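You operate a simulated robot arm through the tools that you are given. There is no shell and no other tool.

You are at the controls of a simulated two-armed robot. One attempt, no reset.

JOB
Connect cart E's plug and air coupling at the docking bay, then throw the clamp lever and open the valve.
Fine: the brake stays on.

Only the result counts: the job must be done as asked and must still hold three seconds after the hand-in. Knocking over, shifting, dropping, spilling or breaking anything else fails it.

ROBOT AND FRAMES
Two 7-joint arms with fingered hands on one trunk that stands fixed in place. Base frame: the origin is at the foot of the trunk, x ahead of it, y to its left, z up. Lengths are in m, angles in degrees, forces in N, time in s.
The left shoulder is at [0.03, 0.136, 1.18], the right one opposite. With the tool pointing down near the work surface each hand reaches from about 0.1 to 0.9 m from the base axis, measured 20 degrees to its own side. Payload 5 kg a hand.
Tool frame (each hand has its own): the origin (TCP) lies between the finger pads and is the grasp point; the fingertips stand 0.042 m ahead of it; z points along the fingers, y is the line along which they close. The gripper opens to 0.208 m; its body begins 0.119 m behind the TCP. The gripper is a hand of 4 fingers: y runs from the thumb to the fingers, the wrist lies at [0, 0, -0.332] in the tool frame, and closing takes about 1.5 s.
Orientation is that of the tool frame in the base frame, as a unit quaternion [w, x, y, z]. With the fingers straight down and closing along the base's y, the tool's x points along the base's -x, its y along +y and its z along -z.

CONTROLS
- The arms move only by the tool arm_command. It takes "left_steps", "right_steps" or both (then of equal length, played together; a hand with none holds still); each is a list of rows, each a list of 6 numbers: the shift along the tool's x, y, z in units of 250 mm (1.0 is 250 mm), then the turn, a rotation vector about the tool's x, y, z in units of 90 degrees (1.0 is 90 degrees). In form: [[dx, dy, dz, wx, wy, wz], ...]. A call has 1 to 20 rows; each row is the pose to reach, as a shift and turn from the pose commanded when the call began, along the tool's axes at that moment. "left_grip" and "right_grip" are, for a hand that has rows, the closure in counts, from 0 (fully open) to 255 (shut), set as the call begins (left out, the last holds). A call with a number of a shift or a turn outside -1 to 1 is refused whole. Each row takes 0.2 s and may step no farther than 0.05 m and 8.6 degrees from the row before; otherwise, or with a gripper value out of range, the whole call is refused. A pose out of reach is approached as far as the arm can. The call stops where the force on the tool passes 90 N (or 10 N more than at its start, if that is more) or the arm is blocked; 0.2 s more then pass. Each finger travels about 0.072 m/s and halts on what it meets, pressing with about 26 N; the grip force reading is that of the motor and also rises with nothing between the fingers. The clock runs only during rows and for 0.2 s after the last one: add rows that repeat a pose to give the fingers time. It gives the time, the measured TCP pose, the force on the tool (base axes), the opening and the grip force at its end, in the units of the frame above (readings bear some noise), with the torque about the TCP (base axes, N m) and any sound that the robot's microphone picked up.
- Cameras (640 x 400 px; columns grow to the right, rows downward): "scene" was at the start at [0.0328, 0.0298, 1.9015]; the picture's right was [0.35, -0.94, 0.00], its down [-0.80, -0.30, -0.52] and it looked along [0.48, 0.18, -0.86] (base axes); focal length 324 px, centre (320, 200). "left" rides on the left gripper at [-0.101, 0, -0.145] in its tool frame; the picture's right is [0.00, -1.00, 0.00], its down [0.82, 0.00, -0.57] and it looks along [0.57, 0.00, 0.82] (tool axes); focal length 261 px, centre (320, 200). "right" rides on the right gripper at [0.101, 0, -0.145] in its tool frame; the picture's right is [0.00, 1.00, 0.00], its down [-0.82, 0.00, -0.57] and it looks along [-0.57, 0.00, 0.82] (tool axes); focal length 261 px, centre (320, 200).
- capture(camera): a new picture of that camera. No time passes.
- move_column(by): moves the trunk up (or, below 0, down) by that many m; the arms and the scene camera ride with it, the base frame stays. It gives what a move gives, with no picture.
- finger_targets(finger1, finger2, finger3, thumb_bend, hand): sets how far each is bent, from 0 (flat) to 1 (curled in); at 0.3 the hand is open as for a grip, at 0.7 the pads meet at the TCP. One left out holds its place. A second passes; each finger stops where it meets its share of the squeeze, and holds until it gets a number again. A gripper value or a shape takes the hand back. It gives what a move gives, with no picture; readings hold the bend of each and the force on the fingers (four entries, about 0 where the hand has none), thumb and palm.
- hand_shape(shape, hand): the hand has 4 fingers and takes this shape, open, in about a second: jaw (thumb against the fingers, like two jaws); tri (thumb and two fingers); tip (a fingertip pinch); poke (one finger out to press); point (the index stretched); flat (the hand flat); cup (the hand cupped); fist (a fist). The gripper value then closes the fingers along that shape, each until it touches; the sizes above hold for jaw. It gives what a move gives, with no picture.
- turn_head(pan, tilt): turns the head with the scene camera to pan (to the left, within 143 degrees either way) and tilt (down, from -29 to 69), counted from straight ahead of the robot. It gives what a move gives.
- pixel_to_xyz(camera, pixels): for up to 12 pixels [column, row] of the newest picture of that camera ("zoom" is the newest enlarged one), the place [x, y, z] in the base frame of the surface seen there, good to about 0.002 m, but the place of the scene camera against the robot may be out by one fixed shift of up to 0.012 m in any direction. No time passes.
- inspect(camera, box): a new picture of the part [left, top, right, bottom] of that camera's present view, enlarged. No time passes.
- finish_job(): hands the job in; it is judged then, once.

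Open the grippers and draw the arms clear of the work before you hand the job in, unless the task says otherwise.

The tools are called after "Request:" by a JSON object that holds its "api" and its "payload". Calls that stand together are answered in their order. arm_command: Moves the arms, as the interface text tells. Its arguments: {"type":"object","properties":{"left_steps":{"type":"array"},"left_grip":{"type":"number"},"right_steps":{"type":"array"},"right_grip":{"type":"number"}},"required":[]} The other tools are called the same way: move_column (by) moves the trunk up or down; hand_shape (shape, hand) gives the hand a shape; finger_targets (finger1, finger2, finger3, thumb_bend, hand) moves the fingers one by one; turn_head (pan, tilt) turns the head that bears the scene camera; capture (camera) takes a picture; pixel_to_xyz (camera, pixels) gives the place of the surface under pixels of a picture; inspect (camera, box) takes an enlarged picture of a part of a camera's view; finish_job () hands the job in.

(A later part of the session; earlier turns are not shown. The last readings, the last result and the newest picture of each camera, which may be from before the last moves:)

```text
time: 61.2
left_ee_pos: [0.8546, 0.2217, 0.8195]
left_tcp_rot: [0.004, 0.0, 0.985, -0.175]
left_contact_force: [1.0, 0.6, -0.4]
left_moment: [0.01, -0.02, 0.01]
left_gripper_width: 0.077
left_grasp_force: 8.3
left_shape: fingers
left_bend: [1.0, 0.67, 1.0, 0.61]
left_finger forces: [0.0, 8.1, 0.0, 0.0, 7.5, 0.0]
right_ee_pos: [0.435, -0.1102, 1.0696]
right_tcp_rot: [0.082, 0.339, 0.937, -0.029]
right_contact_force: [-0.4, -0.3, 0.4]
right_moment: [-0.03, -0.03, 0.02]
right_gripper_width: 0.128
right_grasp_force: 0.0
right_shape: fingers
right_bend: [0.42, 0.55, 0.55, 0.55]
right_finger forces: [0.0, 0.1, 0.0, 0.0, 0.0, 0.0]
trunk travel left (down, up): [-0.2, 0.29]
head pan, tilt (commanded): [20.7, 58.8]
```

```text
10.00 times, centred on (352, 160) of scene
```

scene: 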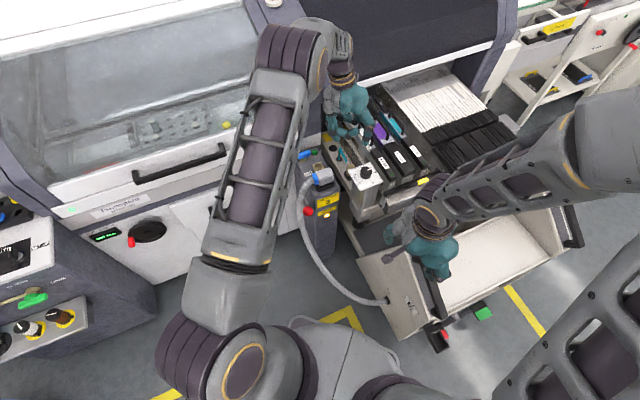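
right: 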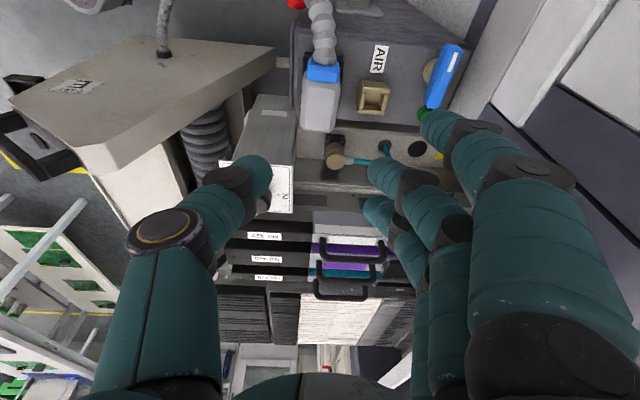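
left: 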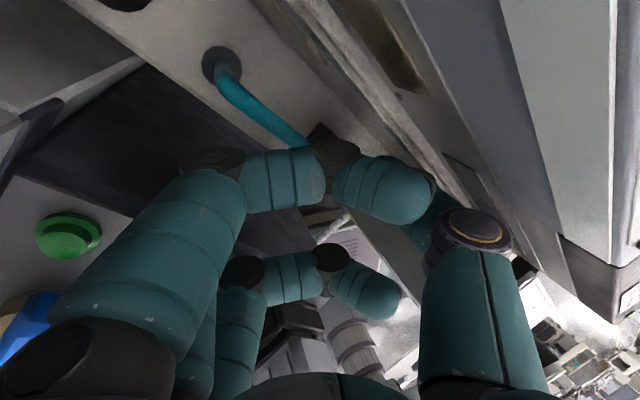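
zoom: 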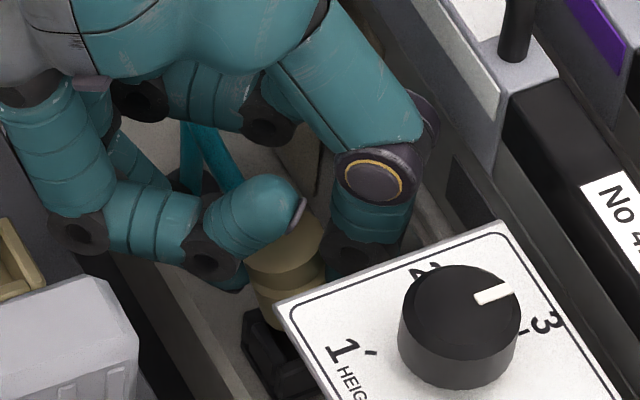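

The coupling has come up with the hand, the grip holding at about 8 N. I'll lift it another 80 mm slowly.

Request:
{"api": "arm_command", "payload": {"left_steps": [[0, -0.0219, -0.0602, 0, 0, 0], [0, -0.0438, -0.1203, 0, 0, 0], [0, -0.0656, -0.1805, 0, 0, 0], [0, -0.0875, -0.2406, 0, 0, 0], [0, -0.1094, -0.3008, 0, 0, 0]]}}

Request:
{"api": "inspect", "payload": {"camera": "scene", "box": [315, 115, 395, 175]}}

Request:
{"api": "capture", "payload": {"camera": "left"}}

```text
time: 62.4
left_ee_pos: [0.8527, 0.2225, 0.8997]
left_tcp_rot: [0.005, -0.001, 0.985, -0.173]
left_contact_force: [-0.5, 0.0, -1.7]
left_moment: [0.07, -0.06, 0.03]
left_gripper_width: 0.0768
left_grasp_force: 8.4
left_shape: fingers
left_bend: [1.0, 0.67, 1.0, 0.61]
left_finger forces: [0.1, 7.8, 0.0, 0.0, 7.5, 0.0]
right_ee_pos: [0.4356, -0.1117, 1.0688]
right_tcp_rot: [0.082, 0.338, 0.937, -0.03]
right_contact_force: [-0.8, 0.1, 0.3]
right_moment: [0.04, -0.01, 0.01]
right_gripper_width: 0.1278
right_grasp_force: 0.1
right_shape: fingers
right_bend: [0.42, 0.55, 0.55, 0.55]
right_finger forces: [0.0, 0.0, 0.0, 0.1, 0.0, 0.0]
trunk travel left (down, up): [-0.2, 0.29]
head pan, tilt (commanded): [20.7, 58.8]
```

```text
6.67 times, centred on (355, 145) of scene
```

zoom: 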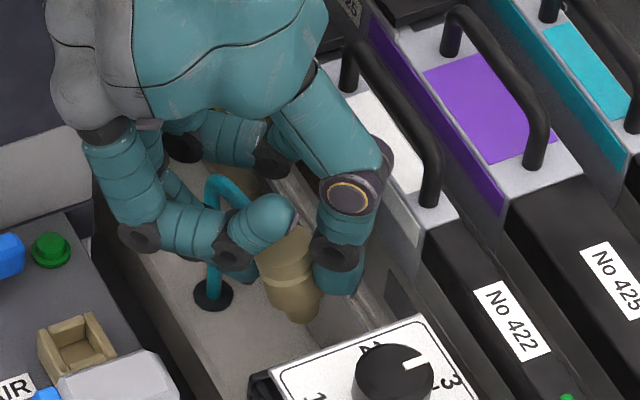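

```text
taken
```

left: 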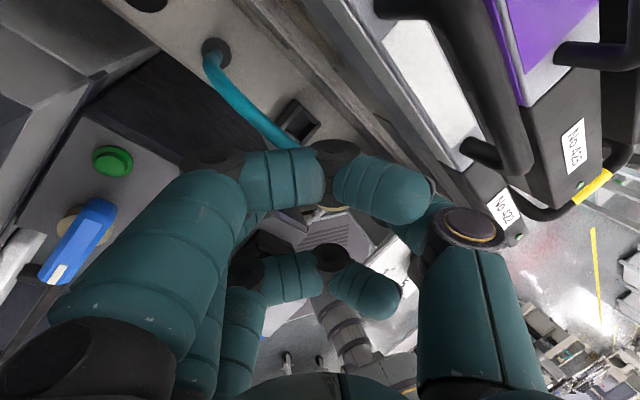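

The coupling hangs in the pinch, leaning with the hand's 20° tilt (its nozzle at (305,315)). I'll raise it 70 mm more while taking 10° off the lean, then check its uprightness.

Request:
{"api": "arm_command", "payload": {"left_steps": [[0, -0.024, -0.0658, 0, 0, 0], [0, -0.0479, -0.1316, -0.037, 0, 0], [0, -0.0719, -0.1974, -0.074, 0, 0], [0, -0.0958, -0.2632, -0.111, 0, 0]]}}

Request:
{"api": "inspect", "payload": {"camera": "scene", "box": [315, 95, 395, 155]}}

Request:
{"api": "capture", "payload": {"camera": "scene"}}

```text
time: 63.4
left_ee_pos: [0.8518, 0.2236, 0.9701]
left_tcp_rot: [0.004, 0.0, 0.996, -0.087]
left_contact_force: [-0.4, -0.3, -2.5]
left_moment: [-0.02, -0.08, 0.05]
left_gripper_width: 0.077
left_grasp_force: 7.8
left_shape: fingers
left_bend: [1.0, 0.67, 1.0, 0.61]
left_finger forces: [0.0, 7.7, 0.0, 0.0, 7.6, 0.0]
right_ee_pos: [0.4358, -0.1117, 1.0691]
right_tcp_rot: [0.083, 0.339, 0.937, -0.03]
right_contact_force: [0.0, -1.5, 0.2]
right_moment: [0.07, -0.03, 0.02]
right_gripper_width: 0.128
right_grasp_force: 0.2
right_shape: fingers
right_bend: [0.42, 0.55, 0.55, 0.55]
right_finger forces: [0.1, 0.0, 0.1, 0.0, 0.1, 0.1]
trunk travel left (down, up): [-0.2, 0.29]
head pan, tilt (commanded): [20.7, 58.8]
```

```text
6.67 times, centred on (355, 125) of scene
```

zoom: 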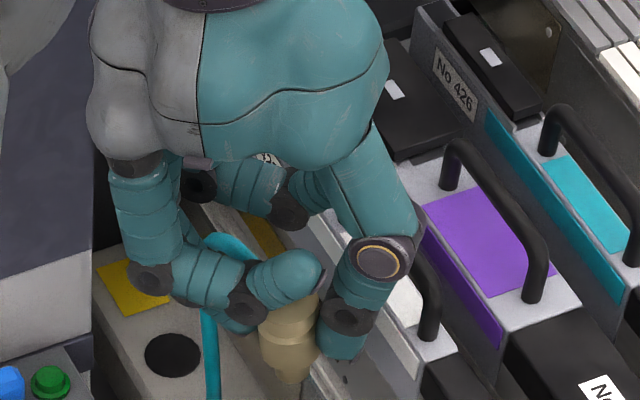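

```text
taken
```

scene: 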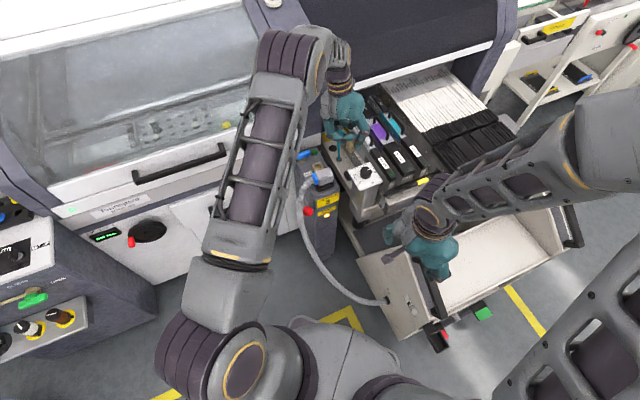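

At a 10° lean the coupling now looks close to upright, with its cap at (292,310) and nozzle at (288,375). I'll zoom in and measure its axis.

Request:
{"api": "inspect", "payload": {"camera": "scene", "box": [342, 128, 374, 158]}}

Request:
{"api": "pixel_to_xyz", "payload": {"camera": "zoom", "pixels": [[270, 200], [320, 200], [360, 200], [265, 250], [310, 250], [350, 250], [290, 310], [315, 310], [340, 310], [290, 350], [310, 350], [325, 350]]}}

```text
13.33 times, centred on (358, 143) of scene
```

zoom: 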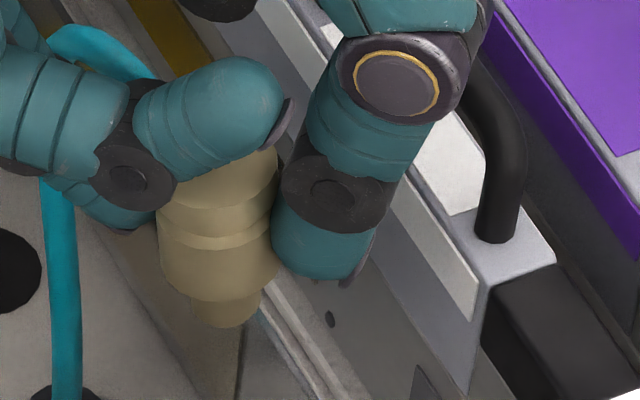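

```text
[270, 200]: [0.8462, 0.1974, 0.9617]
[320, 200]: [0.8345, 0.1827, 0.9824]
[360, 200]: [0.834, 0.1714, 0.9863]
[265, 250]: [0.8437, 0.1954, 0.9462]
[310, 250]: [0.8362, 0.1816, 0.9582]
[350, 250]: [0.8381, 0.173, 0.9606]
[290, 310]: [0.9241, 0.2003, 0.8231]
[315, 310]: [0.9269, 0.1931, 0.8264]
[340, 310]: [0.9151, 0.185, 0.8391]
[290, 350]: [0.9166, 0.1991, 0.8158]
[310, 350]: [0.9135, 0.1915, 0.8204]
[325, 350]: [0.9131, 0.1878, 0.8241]
```

I'll take more points along the coupling's left and right sides to get its axis.

Request:
{"api": "pixel_to_xyz", "payload": {"camera": "zoom", "pixels": [[165, 220], [200, 225], [235, 220], [265, 210], [165, 280], [200, 288], [235, 288], [265, 275], [205, 310], [230, 318], [250, 308], [220, 180]]}}

```text
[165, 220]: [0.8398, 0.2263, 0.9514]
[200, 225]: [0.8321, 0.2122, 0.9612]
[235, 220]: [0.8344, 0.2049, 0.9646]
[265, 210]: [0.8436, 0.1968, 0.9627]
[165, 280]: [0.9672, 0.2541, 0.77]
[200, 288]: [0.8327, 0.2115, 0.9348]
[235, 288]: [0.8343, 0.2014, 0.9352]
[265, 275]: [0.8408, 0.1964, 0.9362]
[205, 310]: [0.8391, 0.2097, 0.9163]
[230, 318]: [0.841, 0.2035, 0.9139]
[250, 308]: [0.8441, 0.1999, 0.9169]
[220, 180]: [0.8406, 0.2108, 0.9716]
```

The coupling leans about 5° with its bottom toward -y, and its axis is about 14 mm to the -y side of the TCP. I'll carry it over the AIR socket at this height while removing that last 5°.

Request:
{"api": "arm_command", "payload": {"left_steps": [[0.0529, 0.0831, -0.0147, -0.0111, 0, 0], [0.1058, 0.1663, -0.0294, -0.0222, 0, 0], [0.1586, 0.2494, -0.044, -0.0334, 0, 0], [0.2115, 0.3326, -0.0587, -0.0445, 0, 0], [0.2644, 0.4157, -0.0734, -0.0556, 0, 0]]}}

Request:
{"api": "inspect", "payload": {"camera": "scene", "box": [285, 100, 365, 160]}}

Request:
{"api": "capture", "payload": {"camera": "left"}}

```text
time: 64.6
left_ee_pos: [0.787, 0.3307, 0.9696]
left_tcp_rot: [0.006, 0.0, 0.999, -0.044]
left_contact_force: [0.3, -0.6, -1.2]
left_moment: [0.05, -0.02, -0.01]
left_gripper_width: 0.077
left_grasp_force: 7.4
left_shape: fingers
left_bend: [1.0, 0.67, 1.0, 0.61]
left_finger forces: [0.1, 7.6, 0.1, 0.0, 7.5, 0.0]
right_ee_pos: [0.4355, -0.1113, 1.0689]
right_tcp_rot: [0.083, 0.338, 0.937, -0.03]
right_contact_force: [-0.5, 0.4, -0.3]
right_moment: [-0.05, -0.04, 0.02]
right_gripper_width: 0.1282
right_grasp_force: 0.1
right_shape: fingers
right_bend: [0.42, 0.55, 0.55, 0.55]
right_finger forces: [0.1, 0.1, 0.0, 0.1, 0.0, 0.0]
trunk travel left (down, up): [-0.2, 0.29]
head pan, tilt (commanded): [20.7, 58.8]
```

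```text
6.67 times, centred on (325, 130) of scene
```

zoom: 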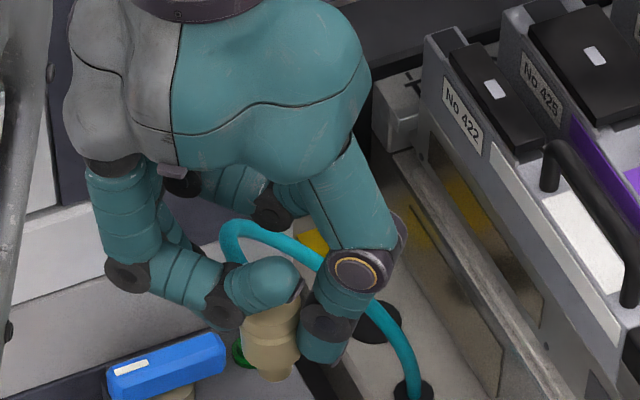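

```text
taken
```

left: 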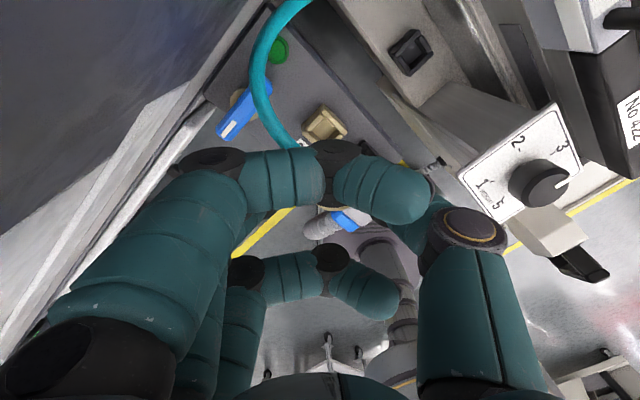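

The coupling is now held near upright above the AIR socket, which shows at (325,125) in the left view. I'll zoom in on both in the scene and compare their positions.

Request:
{"api": "inspect", "payload": {"camera": "scene", "box": [300, 140, 340, 175]}}

Request:
{"api": "pixel_to_xyz", "payload": {"camera": "zoom", "pixels": [[255, 30], [290, 30], [320, 30], [260, 80], [290, 85], [320, 80], [285, 120], [300, 120], [270, 280], [330, 250], [370, 290], [310, 330]]}}

```text
11.43 times, centred on (320, 158) of scene
```

zoom: 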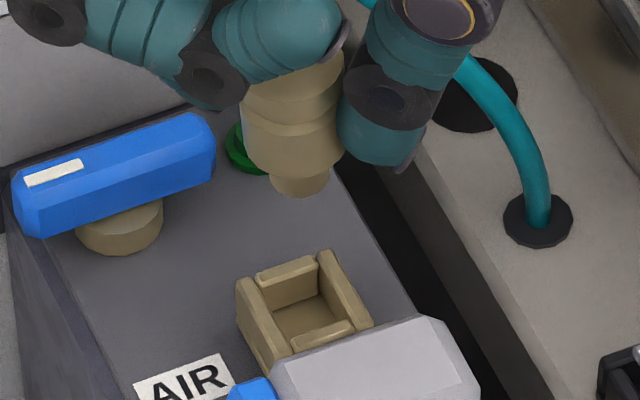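

```text
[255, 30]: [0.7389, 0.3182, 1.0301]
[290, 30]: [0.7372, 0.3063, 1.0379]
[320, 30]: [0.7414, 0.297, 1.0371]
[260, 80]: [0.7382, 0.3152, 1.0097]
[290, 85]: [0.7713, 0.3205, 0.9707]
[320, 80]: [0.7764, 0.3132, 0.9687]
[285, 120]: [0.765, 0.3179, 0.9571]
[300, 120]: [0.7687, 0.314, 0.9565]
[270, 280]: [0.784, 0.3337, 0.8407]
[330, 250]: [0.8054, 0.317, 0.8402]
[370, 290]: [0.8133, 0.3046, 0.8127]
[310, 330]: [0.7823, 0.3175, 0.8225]
```

I'll measure the coupling's front line, its nozzle, and the AIR rim corners in this same picture.

Request:
{"api": "pixel_to_xyz", "payload": {"camera": "zoom", "pixels": [[292, 105], [248, 105], [336, 105], [292, 155], [250, 150], [335, 150], [300, 188], [278, 185], [325, 183], [242, 290], [322, 258], [370, 322]]}}

Request:
{"api": "pixel_to_xyz", "payload": {"camera": "zoom", "pixels": [[283, 352], [285, 272], [345, 285], [262, 320], [325, 335], [305, 312], [300, 300], [318, 300], [290, 320], [255, 270], [330, 265], [365, 312]]}}

```text
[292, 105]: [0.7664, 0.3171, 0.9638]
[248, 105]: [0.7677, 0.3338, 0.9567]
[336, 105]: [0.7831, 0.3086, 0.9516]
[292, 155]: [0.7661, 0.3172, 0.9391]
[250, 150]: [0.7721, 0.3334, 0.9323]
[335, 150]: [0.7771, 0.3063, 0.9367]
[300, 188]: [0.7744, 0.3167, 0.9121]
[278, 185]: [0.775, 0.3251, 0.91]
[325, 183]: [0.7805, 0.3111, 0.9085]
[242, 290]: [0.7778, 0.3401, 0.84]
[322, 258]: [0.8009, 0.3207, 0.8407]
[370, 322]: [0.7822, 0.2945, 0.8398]
```

```text
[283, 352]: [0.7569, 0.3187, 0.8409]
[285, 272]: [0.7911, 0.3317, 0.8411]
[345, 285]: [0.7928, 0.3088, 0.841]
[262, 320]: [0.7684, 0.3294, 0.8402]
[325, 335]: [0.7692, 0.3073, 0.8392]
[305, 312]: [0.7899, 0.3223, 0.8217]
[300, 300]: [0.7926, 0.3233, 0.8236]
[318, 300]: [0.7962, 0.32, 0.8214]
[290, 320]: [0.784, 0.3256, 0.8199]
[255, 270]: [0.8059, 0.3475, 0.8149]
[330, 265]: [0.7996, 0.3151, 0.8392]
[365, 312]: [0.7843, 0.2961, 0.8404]
```

In the scene frame the coupling is upright and offset only about (+2,+2.5) mm from the AIR socket's centre. I'll correct that and lower 50 mm.

Request:
{"api": "arm_command", "payload": {"left_steps": [[0.008, -0.01, 0.0, 0, 0, 0], [0.008, -0.0042, 0.0664, 0, 0, 0], [0.008, 0.0016, 0.1328, 0, 0, 0], [0.008, 0.0074, 0.1992, 0, 0, 0]]}}

Request:
{"api": "inspect", "payload": {"camera": "scene", "box": [300, 140, 340, 175]}}

Request:
{"api": "capture", "payload": {"camera": "left"}}

```text
time: 65.6
left_ee_pos: [0.7854, 0.3275, 0.9178]
left_tcp_rot: [0.005, -0.001, 0.999, -0.043]
left_contact_force: [1.0, -0.3, -1.6]
left_moment: [-0.02, 0.06, -0.04]
left_gripper_width: 0.0771
left_grasp_force: 7.5
left_shape: fingers
left_bend: [1.0, 0.67, 1.0, 0.61]
left_finger forces: [0.0, 7.7, 0.0, 0.0, 7.5, 0.0]
right_ee_pos: [0.4363, -0.1103, 1.0681]
right_tcp_rot: [0.081, 0.338, 0.937, -0.03]
right_contact_force: [0.7, -0.8, -1.2]
right_moment: [-0.02, 0.07, -0.01]
right_gripper_width: 0.1282
right_grasp_force: 0.0
right_shape: fingers
right_bend: [0.42, 0.55, 0.55, 0.55]
right_finger forces: [0.1, 0.0, 0.1, 0.1, 0.1, 0.0]
trunk travel left (down, up): [-0.2, 0.29]
head pan, tilt (commanded): [20.7, 58.8]
```

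```text
11.43 times, centred on (320, 158) of scene
```

zoom: 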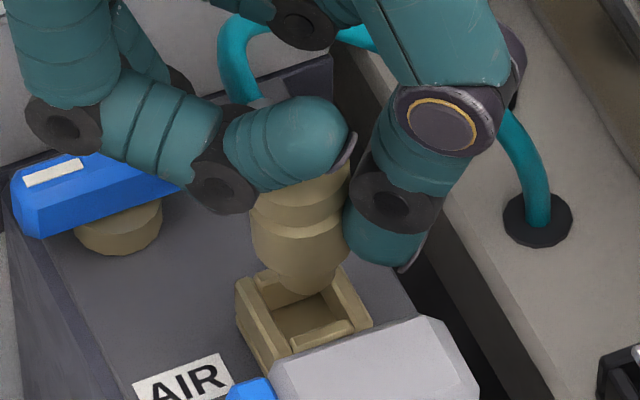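

```text
taken
```

left: 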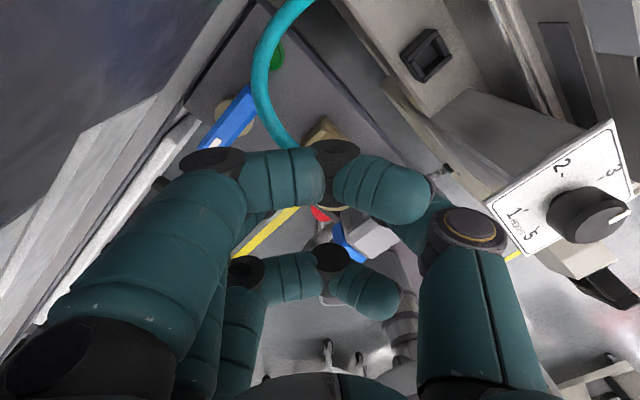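

The nozzle at (305,285) is just above the socket now. I'll measure its position against the rim again before entering.

Request:
{"api": "pixel_to_xyz", "payload": {"camera": "zoom", "pixels": [[300, 220], [258, 215], [345, 215], [300, 255], [260, 250], [342, 250], [305, 285], [285, 282], [328, 280], [262, 320], [345, 300], [325, 335]]}}

Request:
{"api": "inspect", "payload": {"camera": "scene", "box": [310, 155, 334, 173]}}

```text
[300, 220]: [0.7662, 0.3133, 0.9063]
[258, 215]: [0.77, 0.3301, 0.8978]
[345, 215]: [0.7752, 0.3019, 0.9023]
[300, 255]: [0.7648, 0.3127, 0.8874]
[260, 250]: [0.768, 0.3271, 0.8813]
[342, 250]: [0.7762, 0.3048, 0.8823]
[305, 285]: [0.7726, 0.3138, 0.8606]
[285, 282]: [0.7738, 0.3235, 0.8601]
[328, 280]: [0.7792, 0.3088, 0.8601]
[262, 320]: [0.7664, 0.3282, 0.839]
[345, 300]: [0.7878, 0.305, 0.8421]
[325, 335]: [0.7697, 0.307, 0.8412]
```

```text
16.00 times, centred on (322, 164) of scene
```

zoom: 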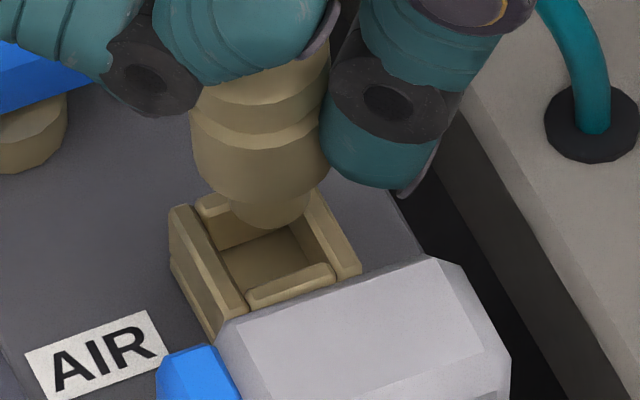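

The nozzle is within about 2.5 mm of the socket centre. I'll nudge 1 mm toward +y and lower another 20 mm so that it enters.

Request:
{"api": "arm_command", "payload": {"left_steps": [[0, 0.0066, 0.0266, 0, 0, 0], [0, 0.0092, 0.0531, 0, 0, 0], [0, 0.0118, 0.0797, 0, 0, 0]]}}

Request:
{"api": "inspect", "payload": {"camera": "scene", "box": [310, 155, 334, 173]}}

```text
time: 66.4
left_ee_pos: [0.7851, 0.3281, 0.9015]
left_tcp_rot: [0.006, 0.0, 0.999, -0.043]
left_contact_force: [-2.6, 2.9, 16.7]
left_moment: [-0.19, 0.1, -0.03]
left_gripper_width: 0.0765
left_grasp_force: 10.9
left_shape: fingers
left_bend: [1.0, 0.71, 1.0, 0.61]
left_finger forces: [0.0, 12.0, 0.1, 0.0, 10.4, 0.0]
right_ee_pos: [0.4349, -0.1105, 1.0687]
right_tcp_rot: [0.083, 0.339, 0.937, -0.029]
right_contact_force: [0.8, -0.3, -0.3]
right_moment: [-0.02, -0.03, 0.01]
right_gripper_width: 0.1279
right_grasp_force: 0.0
right_shape: fingers
right_bend: [0.42, 0.55, 0.55, 0.55]
right_finger forces: [0.1, 0.0, 0.0, 0.1, 0.0, 0.0]
trunk travel left (down, up): [-0.2, 0.29]
head pan, tilt (commanded): [20.7, 58.8]
```

```text
16.00 times, centred on (322, 164) of scene
```

zoom: 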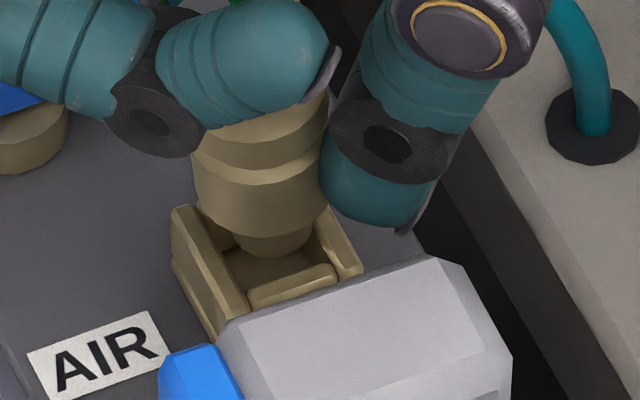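

The nozzle touches the rim: 17 N upward with the side push toward -u, so it sits a little too far right. I'll lift 4 mm, shift about 3 mm toward -u, and try again.

Request:
{"api": "arm_command", "payload": {"left_steps": [[0, -0.0014, -0.0159, 0, 0, 0], [0.0084, 0.007, -0.0159, 0, 0, 0], [0.0084, 0.0077, -0.008, 0, 0, 0], [0.0084, 0.0084, 0.0, 0, 0, 0]]}}

Request:
{"api": "inspect", "payload": {"camera": "scene", "box": [310, 155, 334, 173]}}

```text
time: 67.4
left_ee_pos: [0.7827, 0.3306, 0.8967]
left_tcp_rot: [0.005, 0.0, 0.999, -0.044]
left_contact_force: [0.7, 0.4, -2.0]
left_moment: [0.02, 0.03, 0.01]
left_gripper_width: 0.0767
left_grasp_force: 6.9
left_shape: fingers
left_bend: [1.0, 0.67, 1.0, 0.61]
left_finger forces: [0.0, 7.4, 0.0, 0.1, 7.4, 0.0]
right_ee_pos: [0.4366, -0.1109, 1.0689]
right_tcp_rot: [0.082, 0.338, 0.937, -0.03]
right_contact_force: [-0.3, -0.5, 0.4]
right_moment: [0.0, 0.02, 0.02]
right_gripper_width: 0.128
right_grasp_force: 0.1
right_shape: fingers
right_bend: [0.42, 0.55, 0.55, 0.55]
right_finger forces: [0.0, 0.0, 0.1, 0.0, 0.0, 0.0]
trunk travel left (down, up): [-0.2, 0.29]
head pan, tilt (commanded): [20.7, 58.8]
```

```text
16.00 times, centred on (322, 164) of scene
```

zoom: 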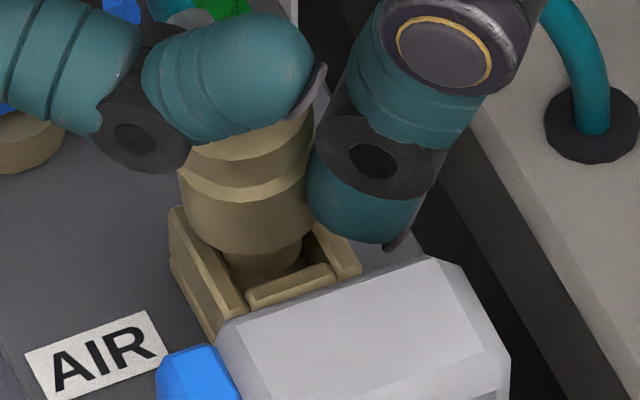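

Now at z 0.897 with no contact, the nozzle has entered the frame. I'll lower the remaining 16 mm in 4 mm steps.

Request:
{"api": "arm_command", "payload": {"left_steps": [[0, 0.0014, 0.0159, 0, 0, 0], [0, 0.0028, 0.0319, 0, 0, 0], [0, 0.0042, 0.0478, 0, 0, 0], [0, 0.0049, 0.0558, 0, 0, 0]]}}

Request:
{"api": "inspect", "payload": {"camera": "scene", "box": [310, 155, 334, 173]}}

```text
time: 68.4
left_ee_pos: [0.7832, 0.3297, 0.8862]
left_tcp_rot: [0.005, 0.001, 0.999, -0.043]
left_contact_force: [0.2, -0.8, 5.2]
left_moment: [-0.13, 0.0, -0.03]
left_gripper_width: 0.0767
left_grasp_force: 8.6
left_shape: fingers
left_bend: [1.0, 0.67, 1.0, 0.61]
left_finger forces: [0.0, 7.8, 0.0, 0.0, 9.7, 0.0]
right_ee_pos: [0.4353, -0.1118, 1.0692]
right_tcp_rot: [0.081, 0.338, 0.937, -0.03]
right_contact_force: [-0.7, -0.5, -0.8]
right_moment: [0.0, 0.01, -0.02]
right_gripper_width: 0.128
right_grasp_force: 0.1
right_shape: fingers
right_bend: [0.42, 0.55, 0.55, 0.55]
right_finger forces: [0.1, 0.0, 0.0, 0.0, 0.0, 0.0]
trunk travel left (down, up): [-0.2, 0.29]
head pan, tilt (commanded): [20.7, 58.8]
```

```text
16.00 times, centred on (322, 164) of scene
```

zoom: 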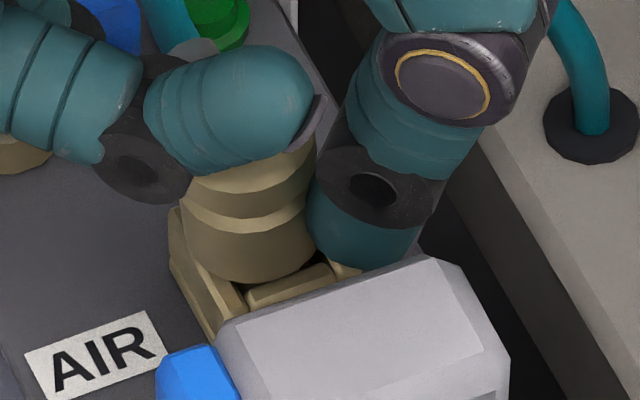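

A light contact (+5 N) begins at z 0.886, close to the expected seat at 0.881. I'll press down 4 mm more.

Request:
{"api": "arm_command", "payload": {"left_steps": [[0, 0.0007, 0.008, 0, 0, 0], [0, 0.0014, 0.0159, 0, 0, 0], [0, 0.0014, 0.0159, 0, 0, 0]]}}

Request:
{"api": "inspect", "payload": {"camera": "scene", "box": [310, 155, 334, 173]}}

Request:
{"api": "pixel_to_xyz", "payload": {"camera": "zoom", "pixels": [[245, 200], [245, 225], [245, 255], [185, 225], [310, 225], [200, 290], [290, 285], [240, 285]]}}

```text
time: 69.2
left_ee_pos: [0.783, 0.3298, 0.8811]
left_tcp_rot: [0.005, -0.001, 0.999, -0.043]
left_contact_force: [4.6, -2.2, 17.1]
left_moment: [-0.33, -0.15, 0.1]
left_gripper_width: 0.0769
left_grasp_force: 10.4
left_shape: fingers
left_bend: [1.0, 0.71, 1.0, 0.61]
left_finger forces: [0.1, 9.5, 0.0, 0.0, 11.9, 0.0]
right_ee_pos: [0.4352, -0.1118, 1.0695]
right_tcp_rot: [0.082, 0.338, 0.937, -0.029]
right_contact_force: [-0.8, -0.6, -0.2]
right_moment: [-0.04, 0.01, 0.01]
right_gripper_width: 0.1283
right_grasp_force: 0.1
right_shape: fingers
right_bend: [0.42, 0.55, 0.55, 0.55]
right_finger forces: [0.1, 0.1, 0.0, 0.1, 0.1, 0.0]
trunk travel left (down, up): [-0.2, 0.29]
head pan, tilt (commanded): [20.7, 58.8]
```

```text
16.00 times, centred on (322, 164) of scene
```

zoom: 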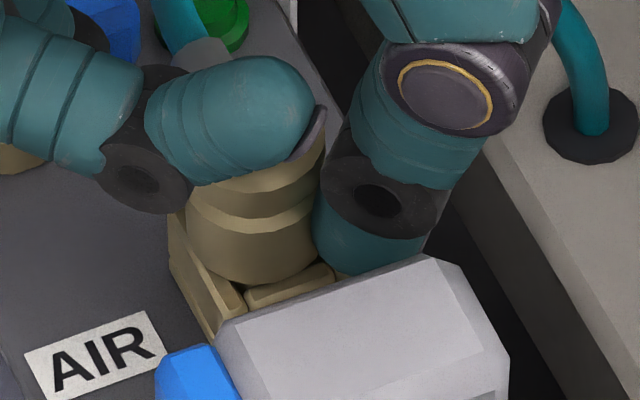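

```text
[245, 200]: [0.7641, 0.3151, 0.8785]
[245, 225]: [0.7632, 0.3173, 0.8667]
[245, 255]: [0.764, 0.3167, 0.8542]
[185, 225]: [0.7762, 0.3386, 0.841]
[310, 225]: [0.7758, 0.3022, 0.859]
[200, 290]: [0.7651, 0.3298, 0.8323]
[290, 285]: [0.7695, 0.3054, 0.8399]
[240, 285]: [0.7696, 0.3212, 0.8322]
```

The coupling is seated: the cap is 45 mm above the rim as in its holder, and there is 17 N of press. I'll relax the press slightly and then open the pinch gently.

Request:
{"api": "arm_command", "payload": {"left_steps": [[0, -0.0005, -0.006, 0, 0, 0], [0, -0.0009, -0.0104, 0, 0, 0]]}}

Request:
{"api": "finger_targets", "payload": {"hand": "left", "finger2": 0.56, "thumb_bend": 0.575}}

Request:
{"api": "inspect", "payload": {"camera": "scene", "box": [300, 140, 340, 175]}}

```text
time: 69.8
left_ee_pos: [0.7817, 0.3311, 0.8829]
left_tcp_rot: [0.004, -0.001, 0.999, -0.043]
left_contact_force: [3.3, -0.4, 4.3]
left_moment: [-0.08, -0.14, 0.05]
left_gripper_width: 0.0769
left_grasp_force: 8.4
left_shape: fingers
left_bend: [1.0, 0.71, 1.0, 0.61]
left_finger forces: [0.0, 8.1, 0.0, 0.1, 8.8, 0.1]
right_ee_pos: [0.4368, -0.1106, 1.0684]
right_tcp_rot: [0.082, 0.338, 0.937, -0.031]
right_contact_force: [0.1, 0.7, -0.5]
right_moment: [-0.04, 0.02, -0.02]
right_gripper_width: 0.1282
right_grasp_force: 0.1
right_shape: fingers
right_bend: [0.42, 0.55, 0.55, 0.55]
right_finger forces: [0.0, 0.0, 0.1, 0.0, 0.1, 0.1]
trunk travel left (down, up): [-0.2, 0.29]
head pan, tilt (commanded): [20.7, 58.8]
```

```text
time: 70.8
left_ee_pos: [0.7813, 0.3298, 0.8843]
left_tcp_rot: [0.004, -0.001, 0.999, -0.044]
left_contact_force: [-0.6, -0.1, 0.1]
left_moment: [0.0, -0.01, -0.01]
left_gripper_width: 0.0788
left_grasp_force: 0.1
left_shape: fingers
left_bend: [1.0, 0.56, 1.0, 0.57]
left_finger forces: [0.0, 0.1, 0.0, 0.1, 0.0, 0.1]
right_ee_pos: [0.4354, -0.1114, 1.0685]
right_tcp_rot: [0.082, 0.338, 0.937, -0.03]
right_contact_force: [0.9, 0.0, 0.3]
right_moment: [-0.02, -0.02, 0.02]
right_gripper_width: 0.1283
right_grasp_force: 0.0
right_shape: fingers
right_bend: [0.42, 0.55, 0.55, 0.55]
right_finger forces: [0.0, 0.0, 0.0, 0.1, 0.0, 0.0]
trunk travel left (down, up): [-0.2, 0.29]
head pan, tilt (commanded): [20.7, 58.8]
```

```text
11.43 times, centred on (320, 158) of scene
```

zoom: 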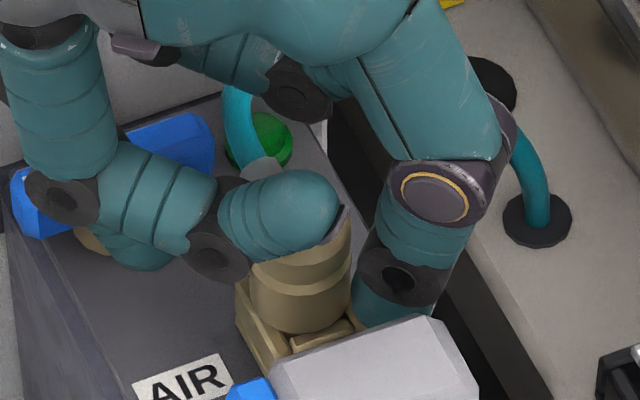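

The coupling stands upright on its own in the AIR socket. Before lifting the left hand I'll check that the hose doesn't lie over the folded fingers.

Request:
{"api": "capture", "payload": {"camera": "left"}}

Request:
{"api": "inspect", "payload": {"camera": "left", "box": [180, 0, 480, 230]}}

Request:
{"api": "pixel_to_xyz", "payload": {"camera": "left", "pixels": [[300, 5], [275, 40], [265, 70], [268, 95], [280, 120], [295, 140], [280, 175], [335, 155], [380, 190], [305, 130], [260, 90], [320, 0]]}}

```text
taken
```

left: 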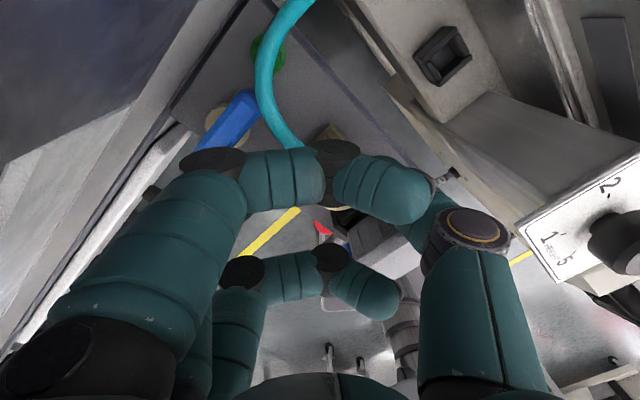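

```text
1.74 times, centred on (330, 115) of left
```

zoom: 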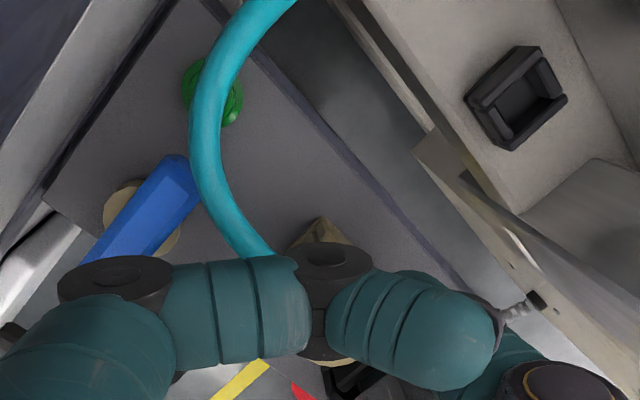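

```text
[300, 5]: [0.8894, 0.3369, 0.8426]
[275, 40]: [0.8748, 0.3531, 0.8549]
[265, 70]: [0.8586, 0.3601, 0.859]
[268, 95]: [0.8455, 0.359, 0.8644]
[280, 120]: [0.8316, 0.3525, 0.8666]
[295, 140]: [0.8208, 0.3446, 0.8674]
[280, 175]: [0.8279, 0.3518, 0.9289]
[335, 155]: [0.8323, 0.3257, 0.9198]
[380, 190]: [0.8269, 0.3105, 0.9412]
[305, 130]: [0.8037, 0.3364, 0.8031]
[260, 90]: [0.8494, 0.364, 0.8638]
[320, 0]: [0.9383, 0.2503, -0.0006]
```

The hose runs at z≈0.865, below the folded fingers at 0.93, so lifting is safe. I'll raise the left hand 0.15 m straight up.

Request:
{"api": "arm_command", "payload": {"left_steps": [[0, -0.0104, -0.1195, 0, 0, 0], [0, -0.0261, -0.2988, 0, 0, 0], [0, -0.0392, -0.4482, 0, 0, 0], [0, -0.0522, -0.5976, 0, 0, 0]]}}

Request:
{"api": "capture", "payload": {"camera": "scene"}}

Request:
{"api": "inspect", "payload": {"camera": "scene", "box": [285, 140, 365, 200]}}

Request:
{"api": "capture", "payload": {"camera": "left"}}

```text
time: 71.8
left_ee_pos: [0.7794, 0.3295, 1.0324]
left_tcp_rot: [0.004, 0.0, 0.999, -0.044]
left_contact_force: [0.4, 0.3, 1.1]
left_moment: [0.02, -0.14, 0.01]
left_gripper_width: 0.0786
left_grasp_force: 0.0
left_shape: fingers
left_bend: [1.0, 0.56, 1.0, 0.57]
left_finger forces: [0.0, 0.0, 0.1, 0.1, 0.0, 0.1]
right_ee_pos: [0.4344, -0.1108, 1.0708]
right_tcp_rot: [0.082, 0.339, 0.937, -0.03]
right_contact_force: [-0.6, 0.2, 0.4]
right_moment: [0.03, -0.05, 0.03]
right_gripper_width: 0.128
right_grasp_force: 0.1
right_shape: fingers
right_bend: [0.42, 0.55, 0.55, 0.55]
right_finger forces: [0.0, 0.1, 0.0, 0.1, 0.0, 0.1]
trunk travel left (down, up): [-0.2, 0.29]
head pan, tilt (commanded): [20.7, 58.8]
```

```text
taken
```

scene: 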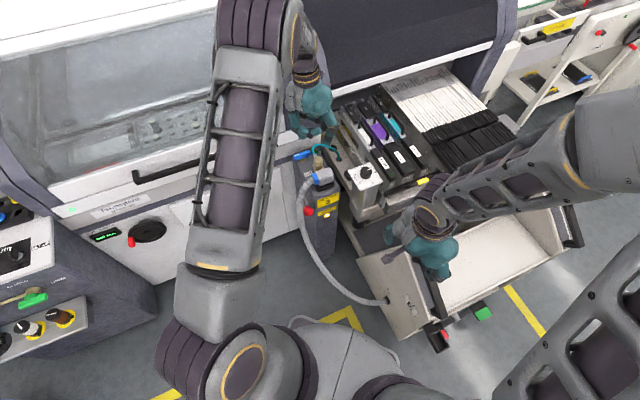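

```text
6.67 times, centred on (325, 170) of scene
```

zoom: 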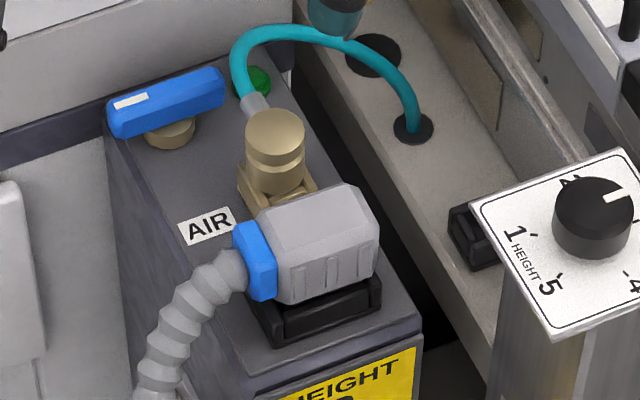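

```text
taken
```

left: 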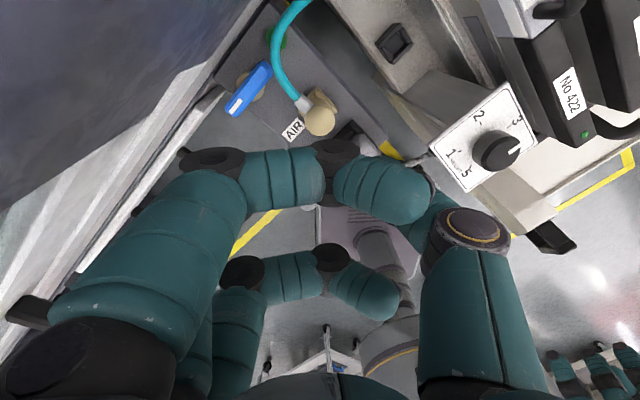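

Both are connected: the plug in the black socket and the brass coupling upright in the AIR socket. Next is the clamp lever, so I'll look closely at the red ball, its pivot and the hanging cable.

Request:
{"api": "inspect", "payload": {"camera": "scene", "box": [280, 180, 360, 240]}}

Request:
{"api": "pixel_to_xyz", "payload": {"camera": "zoom", "pixels": [[195, 200], [170, 150], [195, 120], [160, 60], [150, 110], [140, 160], [135, 200], [140, 250], [215, 180], [180, 220], [165, 300], [300, 215]]}}

```text
6.67 times, centred on (320, 210) of scene
```

zoom: 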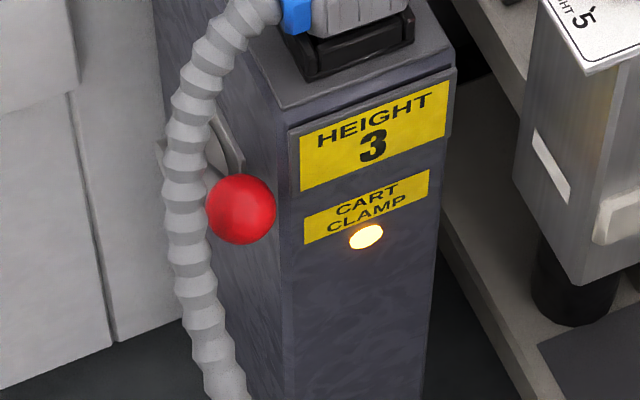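

```text
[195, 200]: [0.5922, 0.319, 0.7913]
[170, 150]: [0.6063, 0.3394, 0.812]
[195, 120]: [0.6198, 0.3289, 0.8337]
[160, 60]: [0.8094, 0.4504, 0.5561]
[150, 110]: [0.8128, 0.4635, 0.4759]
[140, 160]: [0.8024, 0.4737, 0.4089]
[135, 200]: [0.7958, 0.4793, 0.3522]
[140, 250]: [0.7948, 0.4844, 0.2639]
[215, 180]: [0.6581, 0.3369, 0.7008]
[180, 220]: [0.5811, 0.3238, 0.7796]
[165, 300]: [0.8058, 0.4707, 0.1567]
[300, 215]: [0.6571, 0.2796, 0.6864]
```

The clamp light is still amber, and the lever leans up toward the robot at about 45°. I'll measure the ball and the cable's path past it more closely.

Request:
{"api": "pixel_to_xyz", "payload": {"camera": "zoom", "pixels": [[242, 208], [242, 180], [265, 208], [242, 235], [215, 208], [188, 180], [188, 225], [192, 250], [200, 290], [215, 340], [230, 385], [180, 130]]}}

Request:
{"api": "pixel_to_xyz", "payload": {"camera": "scene", "pixels": [[300, 225], [306, 245], [315, 262], [330, 282], [350, 296], [370, 302], [303, 200], [312, 178], [320, 172], [306, 187]]}}

```text
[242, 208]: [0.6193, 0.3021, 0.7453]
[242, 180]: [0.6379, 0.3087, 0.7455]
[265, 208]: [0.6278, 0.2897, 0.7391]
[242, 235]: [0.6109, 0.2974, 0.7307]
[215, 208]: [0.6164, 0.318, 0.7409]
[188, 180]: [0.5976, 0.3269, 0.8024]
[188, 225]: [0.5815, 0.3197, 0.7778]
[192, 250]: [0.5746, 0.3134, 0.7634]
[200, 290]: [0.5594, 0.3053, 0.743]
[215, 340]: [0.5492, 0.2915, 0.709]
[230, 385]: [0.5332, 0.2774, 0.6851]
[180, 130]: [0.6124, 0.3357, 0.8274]
```

```text
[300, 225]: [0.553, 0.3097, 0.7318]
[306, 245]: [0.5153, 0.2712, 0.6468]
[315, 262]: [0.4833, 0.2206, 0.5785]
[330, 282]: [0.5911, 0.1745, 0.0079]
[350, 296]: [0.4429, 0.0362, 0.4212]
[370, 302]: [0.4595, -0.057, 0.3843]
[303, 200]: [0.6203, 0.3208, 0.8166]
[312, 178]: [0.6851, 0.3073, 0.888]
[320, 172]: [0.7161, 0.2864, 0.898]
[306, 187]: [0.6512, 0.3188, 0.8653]
```

The ball's centre is near (0.632,0.3015,0.718), its pivot near v+0.09 and z 0.64, and the cable hangs about 75 mm nearer the robot. I'll draw the left hand back first, the way it came, to serve as an observer.

Request:
{"api": "arm_command", "payload": {"left_steps": [[0.05, -0.032, -0.12, -0.0111, 0, 0], [0.1548, -0.0644, -0.22, -0.0222, 0, 0], [0.2752, -0.0966, -0.31, -0.0334, 0, 0], [0.3956, -0.1288, -0.4, -0.0445, 0, 0], [0.516, -0.161, -0.49, -0.0556, 0, 0]]}}

Request:
{"api": "arm_command", "payload": {"left_steps": [[0.03, 0.0667, 0, 0, 0, -0.0833], [0.06, 0.1333, 0, 0, 0, -0.1667], [0.09, 0.2, 0, 0, 0, -0.25], [0.12, 0.2667, 0, 0, 0, -0.3333], [0.15, 0.3333, 0, 0, 0, -0.4167], [0.18, 0.4, 0, 0, 0, -0.5], [0.21, 0.4667, 0, 0, 0, -0.5833], [0.24, 0.5333, 0, 0, 0, -0.6667], [0.27, 0.6, 0, 0, 0, -0.75], [0.3, 0.6667, 0, 0, 0, -0.8333], [0.33, 0.7333, 0, 0, 0, -0.9167], [0.36, 0.8, 0, 0, 0, -1.0]]}}

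Request:
{"api": "hand_shape", "payload": {"hand": "left", "shape": "jaw"}}

Request:
{"api": "capture", "payload": {"camera": "left"}}

Request:
{"api": "capture", "payload": {"camera": "scene"}}

```text
time: 73.0
left_ee_pos: [0.6493, 0.2981, 1.158]
left_tcp_rot: [0.005, 0.0, 1.0, 0.0]
left_contact_force: [-0.9, 0.4, 0.5]
left_moment: [-0.03, -0.19, 0.01]
left_gripper_width: 0.0786
left_grasp_force: 0.1
left_shape: fingers
left_bend: [1.0, 0.56, 1.0, 0.57]
left_finger forces: [0.0, 0.0, 0.0, 0.1, 0.0, 0.0]
right_ee_pos: [0.4349, -0.1112, 1.0693]
right_tcp_rot: [0.082, 0.338, 0.937, -0.029]
right_contact_force: [-0.7, -1.3, 0.7]
right_moment: [0.04, -0.09, 0.02]
right_gripper_width: 0.1279
right_grasp_force: 0.0
right_shape: fingers
right_bend: [0.42, 0.55, 0.55, 0.55]
right_finger forces: [0.1, 0.0, 0.0, 0.0, 0.0, 0.1]
trunk travel left (down, up): [-0.2, 0.29]
head pan, tilt (commanded): [20.7, 58.8]
```

```text
time: 75.6
left_ee_pos: [0.5619, 0.5006, 1.1565]
left_tcp_rot: [-0.002, 0.708, -0.706, 0.003]
left_contact_force: [0.1, -0.5, 0.4]
left_moment: [-0.05, -0.01, -0.02]
left_gripper_width: 0.0787
left_grasp_force: 0.0
left_shape: fingers
left_bend: [1.0, 0.56, 1.0, 0.57]
left_finger forces: [0.0, 0.0, 0.1, 0.0, 0.0, 0.0]
right_ee_pos: [0.4366, -0.1099, 1.0684]
right_tcp_rot: [0.083, 0.339, 0.937, -0.029]
right_contact_force: [0.2, 0.0, 0.3]
right_moment: [-0.04, 0.01, 0.01]
right_gripper_width: 0.128
right_grasp_force: 0.1
right_shape: fingers
right_bend: [0.42, 0.55, 0.55, 0.55]
right_finger forces: [0.0, 0.0, 0.0, 0.1, 0.1, 0.0]
trunk travel left (down, up): [-0.2, 0.29]
head pan, tilt (commanded): [20.7, 58.8]
```

```text
time: 76.5
left_ee_pos: [0.5608, 0.5017, 1.158]
left_tcp_rot: [0.002, -0.707, 0.707, -0.005]
left_contact_force: [0.4, 0.0, -0.1]
left_moment: [-0.01, -0.01, 0.02]
left_gripper_width: 0.2077
left_grasp_force: 0.0
left_shape: jaw
left_bend: [0.3, 0.3, 0.3, 0.3]
left_finger forces: [0.0, 0.0, 0.1, 0.1, 0.0, 0.0]
right_ee_pos: [0.4355, -0.1111, 1.0693]
right_tcp_rot: [0.082, 0.338, 0.937, -0.03]
right_contact_force: [-0.5, -0.5, -0.7]
right_moment: [0.0, 0.02, 0.0]
right_gripper_width: 0.1281
right_grasp_force: 0.1
right_shape: fingers
right_bend: [0.42, 0.55, 0.55, 0.55]
right_finger forces: [0.1, 0.0, 0.0, 0.0, 0.0, 0.1]
trunk travel left (down, up): [-0.2, 0.29]
head pan, tilt (commanded): [20.7, 58.8]
```

```text
taken
```

left: 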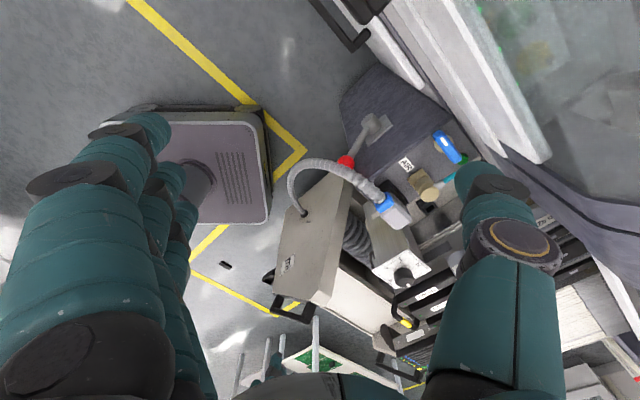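

```text
taken
```

scene: 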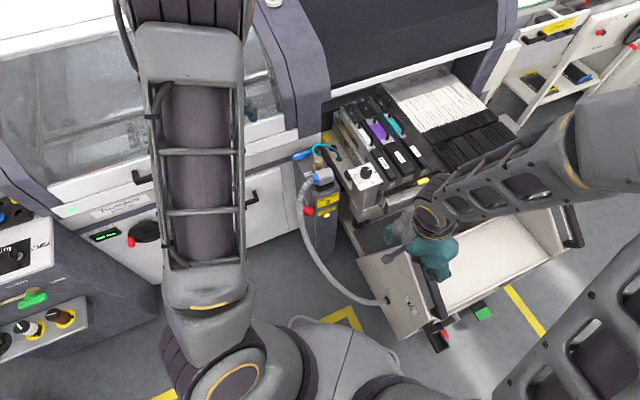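

The left camera has a clear view of the bay again. I'll enlarge the lever and valve there and measure the lever's geometry.

Request:
{"api": "inspect", "payload": {"camera": "left", "box": [316, 100, 476, 200]}}

Request:
{"api": "pixel_to_xyz", "payload": {"camera": "zoom", "pixels": [[125, 245], [150, 205], [180, 165], [215, 105], [250, 85], [260, 130], [225, 85], [240, 110], [100, 250], [140, 235], [60, 260], [180, 310]]}}

Request:
{"api": "inspect", "payload": {"camera": "left", "box": [400, 115, 480, 215]}}

```text
4.00 times, centred on (396, 150) of left
```

zoom: 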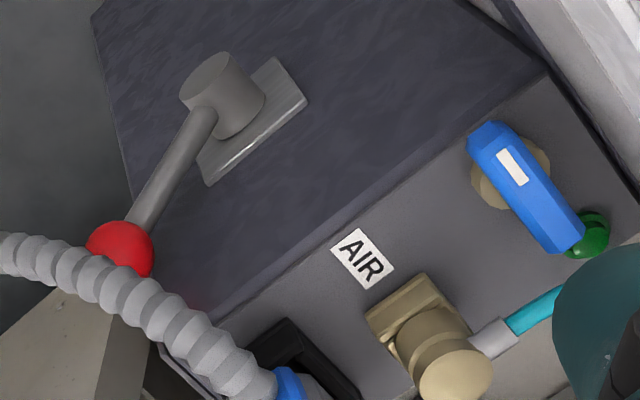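

```text
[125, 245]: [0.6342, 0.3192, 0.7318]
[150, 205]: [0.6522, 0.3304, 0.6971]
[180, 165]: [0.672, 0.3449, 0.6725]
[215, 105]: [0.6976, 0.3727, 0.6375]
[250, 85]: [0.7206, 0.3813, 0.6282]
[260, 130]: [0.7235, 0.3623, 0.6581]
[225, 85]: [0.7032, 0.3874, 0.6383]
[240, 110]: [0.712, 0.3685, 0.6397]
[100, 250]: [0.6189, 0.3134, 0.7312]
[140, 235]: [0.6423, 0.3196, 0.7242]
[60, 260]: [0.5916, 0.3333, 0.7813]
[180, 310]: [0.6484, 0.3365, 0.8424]
```

```text
4.00 times, centred on (440, 165) of left
```

zoom: 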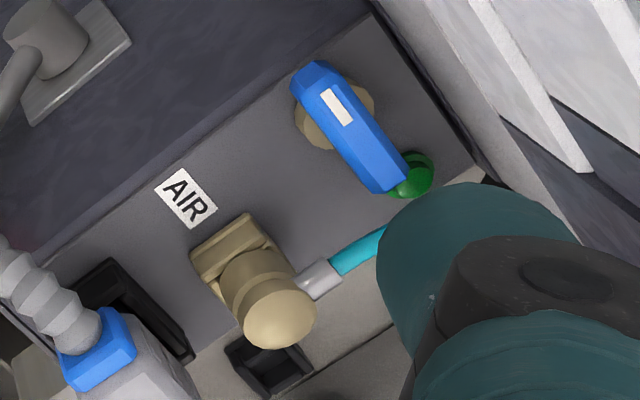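

The lever runs from the ball to a boss near (0.70,0.378,0.637), about 0.13 m long, now 39° above horizontal. I'll bring the right hand round, closing it into a beak and yawing it +84° to face along the post.

Request:
{"api": "arm_command", "payload": {"right_steps": [[0.0246, 0.0643, -0.0044, -0.0148, 0, -0.0838], [0.0493, 0.1285, -0.0087, -0.0295, 0, -0.1675], [0.0739, 0.1928, -0.0131, -0.0443, 0, -0.2513], [0.0985, 0.2571, -0.0175, -0.0591, 0, -0.3351], [0.1232, 0.3214, -0.0218, -0.0738, 0, -0.4189], [0.1478, 0.3856, -0.0262, -0.0886, 0, -0.5026], [0.1725, 0.4499, -0.0305, -0.1033, 0, -0.5864], [0.1971, 0.5142, -0.0349, -0.1181, 0, -0.6702], [0.2217, 0.5785, -0.0393, -0.1329, 0, -0.754], [0.2464, 0.6427, -0.0436, -0.1476, 0, -0.8377], [0.271, 0.707, -0.048, -0.1624, 0, -0.9215]], "right_grip": 255}}

Request:
{"api": "capture", "payload": {"camera": "right"}}

Request:
{"api": "capture", "payload": {"camera": "scene"}}

```text
time: 78.9
left_ee_pos: [0.5626, 0.501, 1.1565]
left_tcp_rot: [-0.003, 0.708, -0.706, 0.004]
left_contact_force: [0.5, 0.2, 0.1]
left_moment: [-0.02, 0.04, -0.01]
left_gripper_width: 0.2079
left_grasp_force: 0.0
left_shape: jaw
left_bend: [0.3, 0.3, 0.3, 0.3]
left_finger forces: [0.0, 0.0, 0.0, 0.0, 0.0, 0.0]
right_ee_pos: [0.4961, 0.0694, 1.0692]
right_tcp_rot: [0.08, -0.378, 0.922, 0.033]
right_contact_force: [0.7, 0.8, 0.2]
right_moment: [-0.01, 0.04, 0.03]
right_gripper_width: 0.0
right_grasp_force: 25.6
right_shape: jaw
right_bend: [0.7, 0.7, 0.7, 0.7]
right_finger forces: [0.0, 0.1, 0.0, 0.0, 0.0, 0.0]
trunk travel left (down, up): [-0.2, 0.29]
head pan, tilt (commanded): [20.7, 58.8]
```

```text
taken
```

right: 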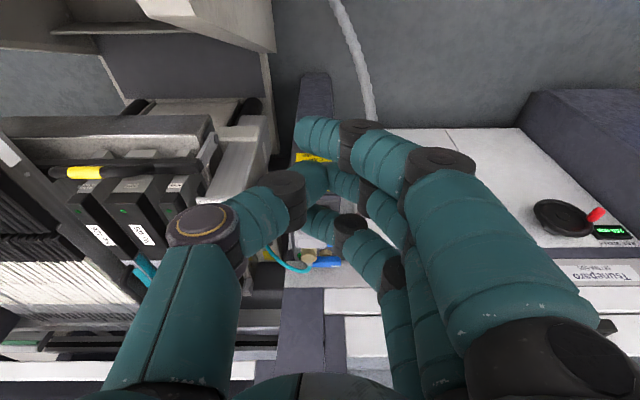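

```text
taken
```

scene: 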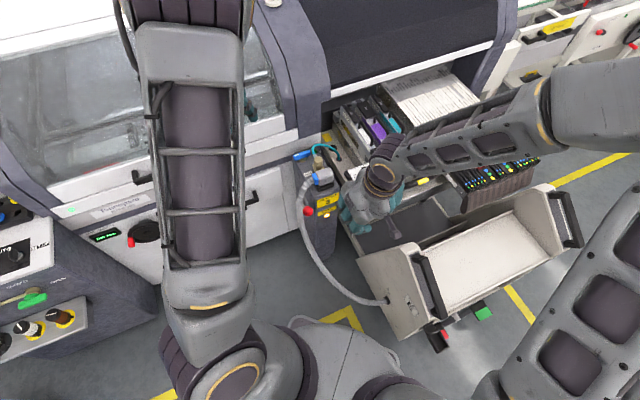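

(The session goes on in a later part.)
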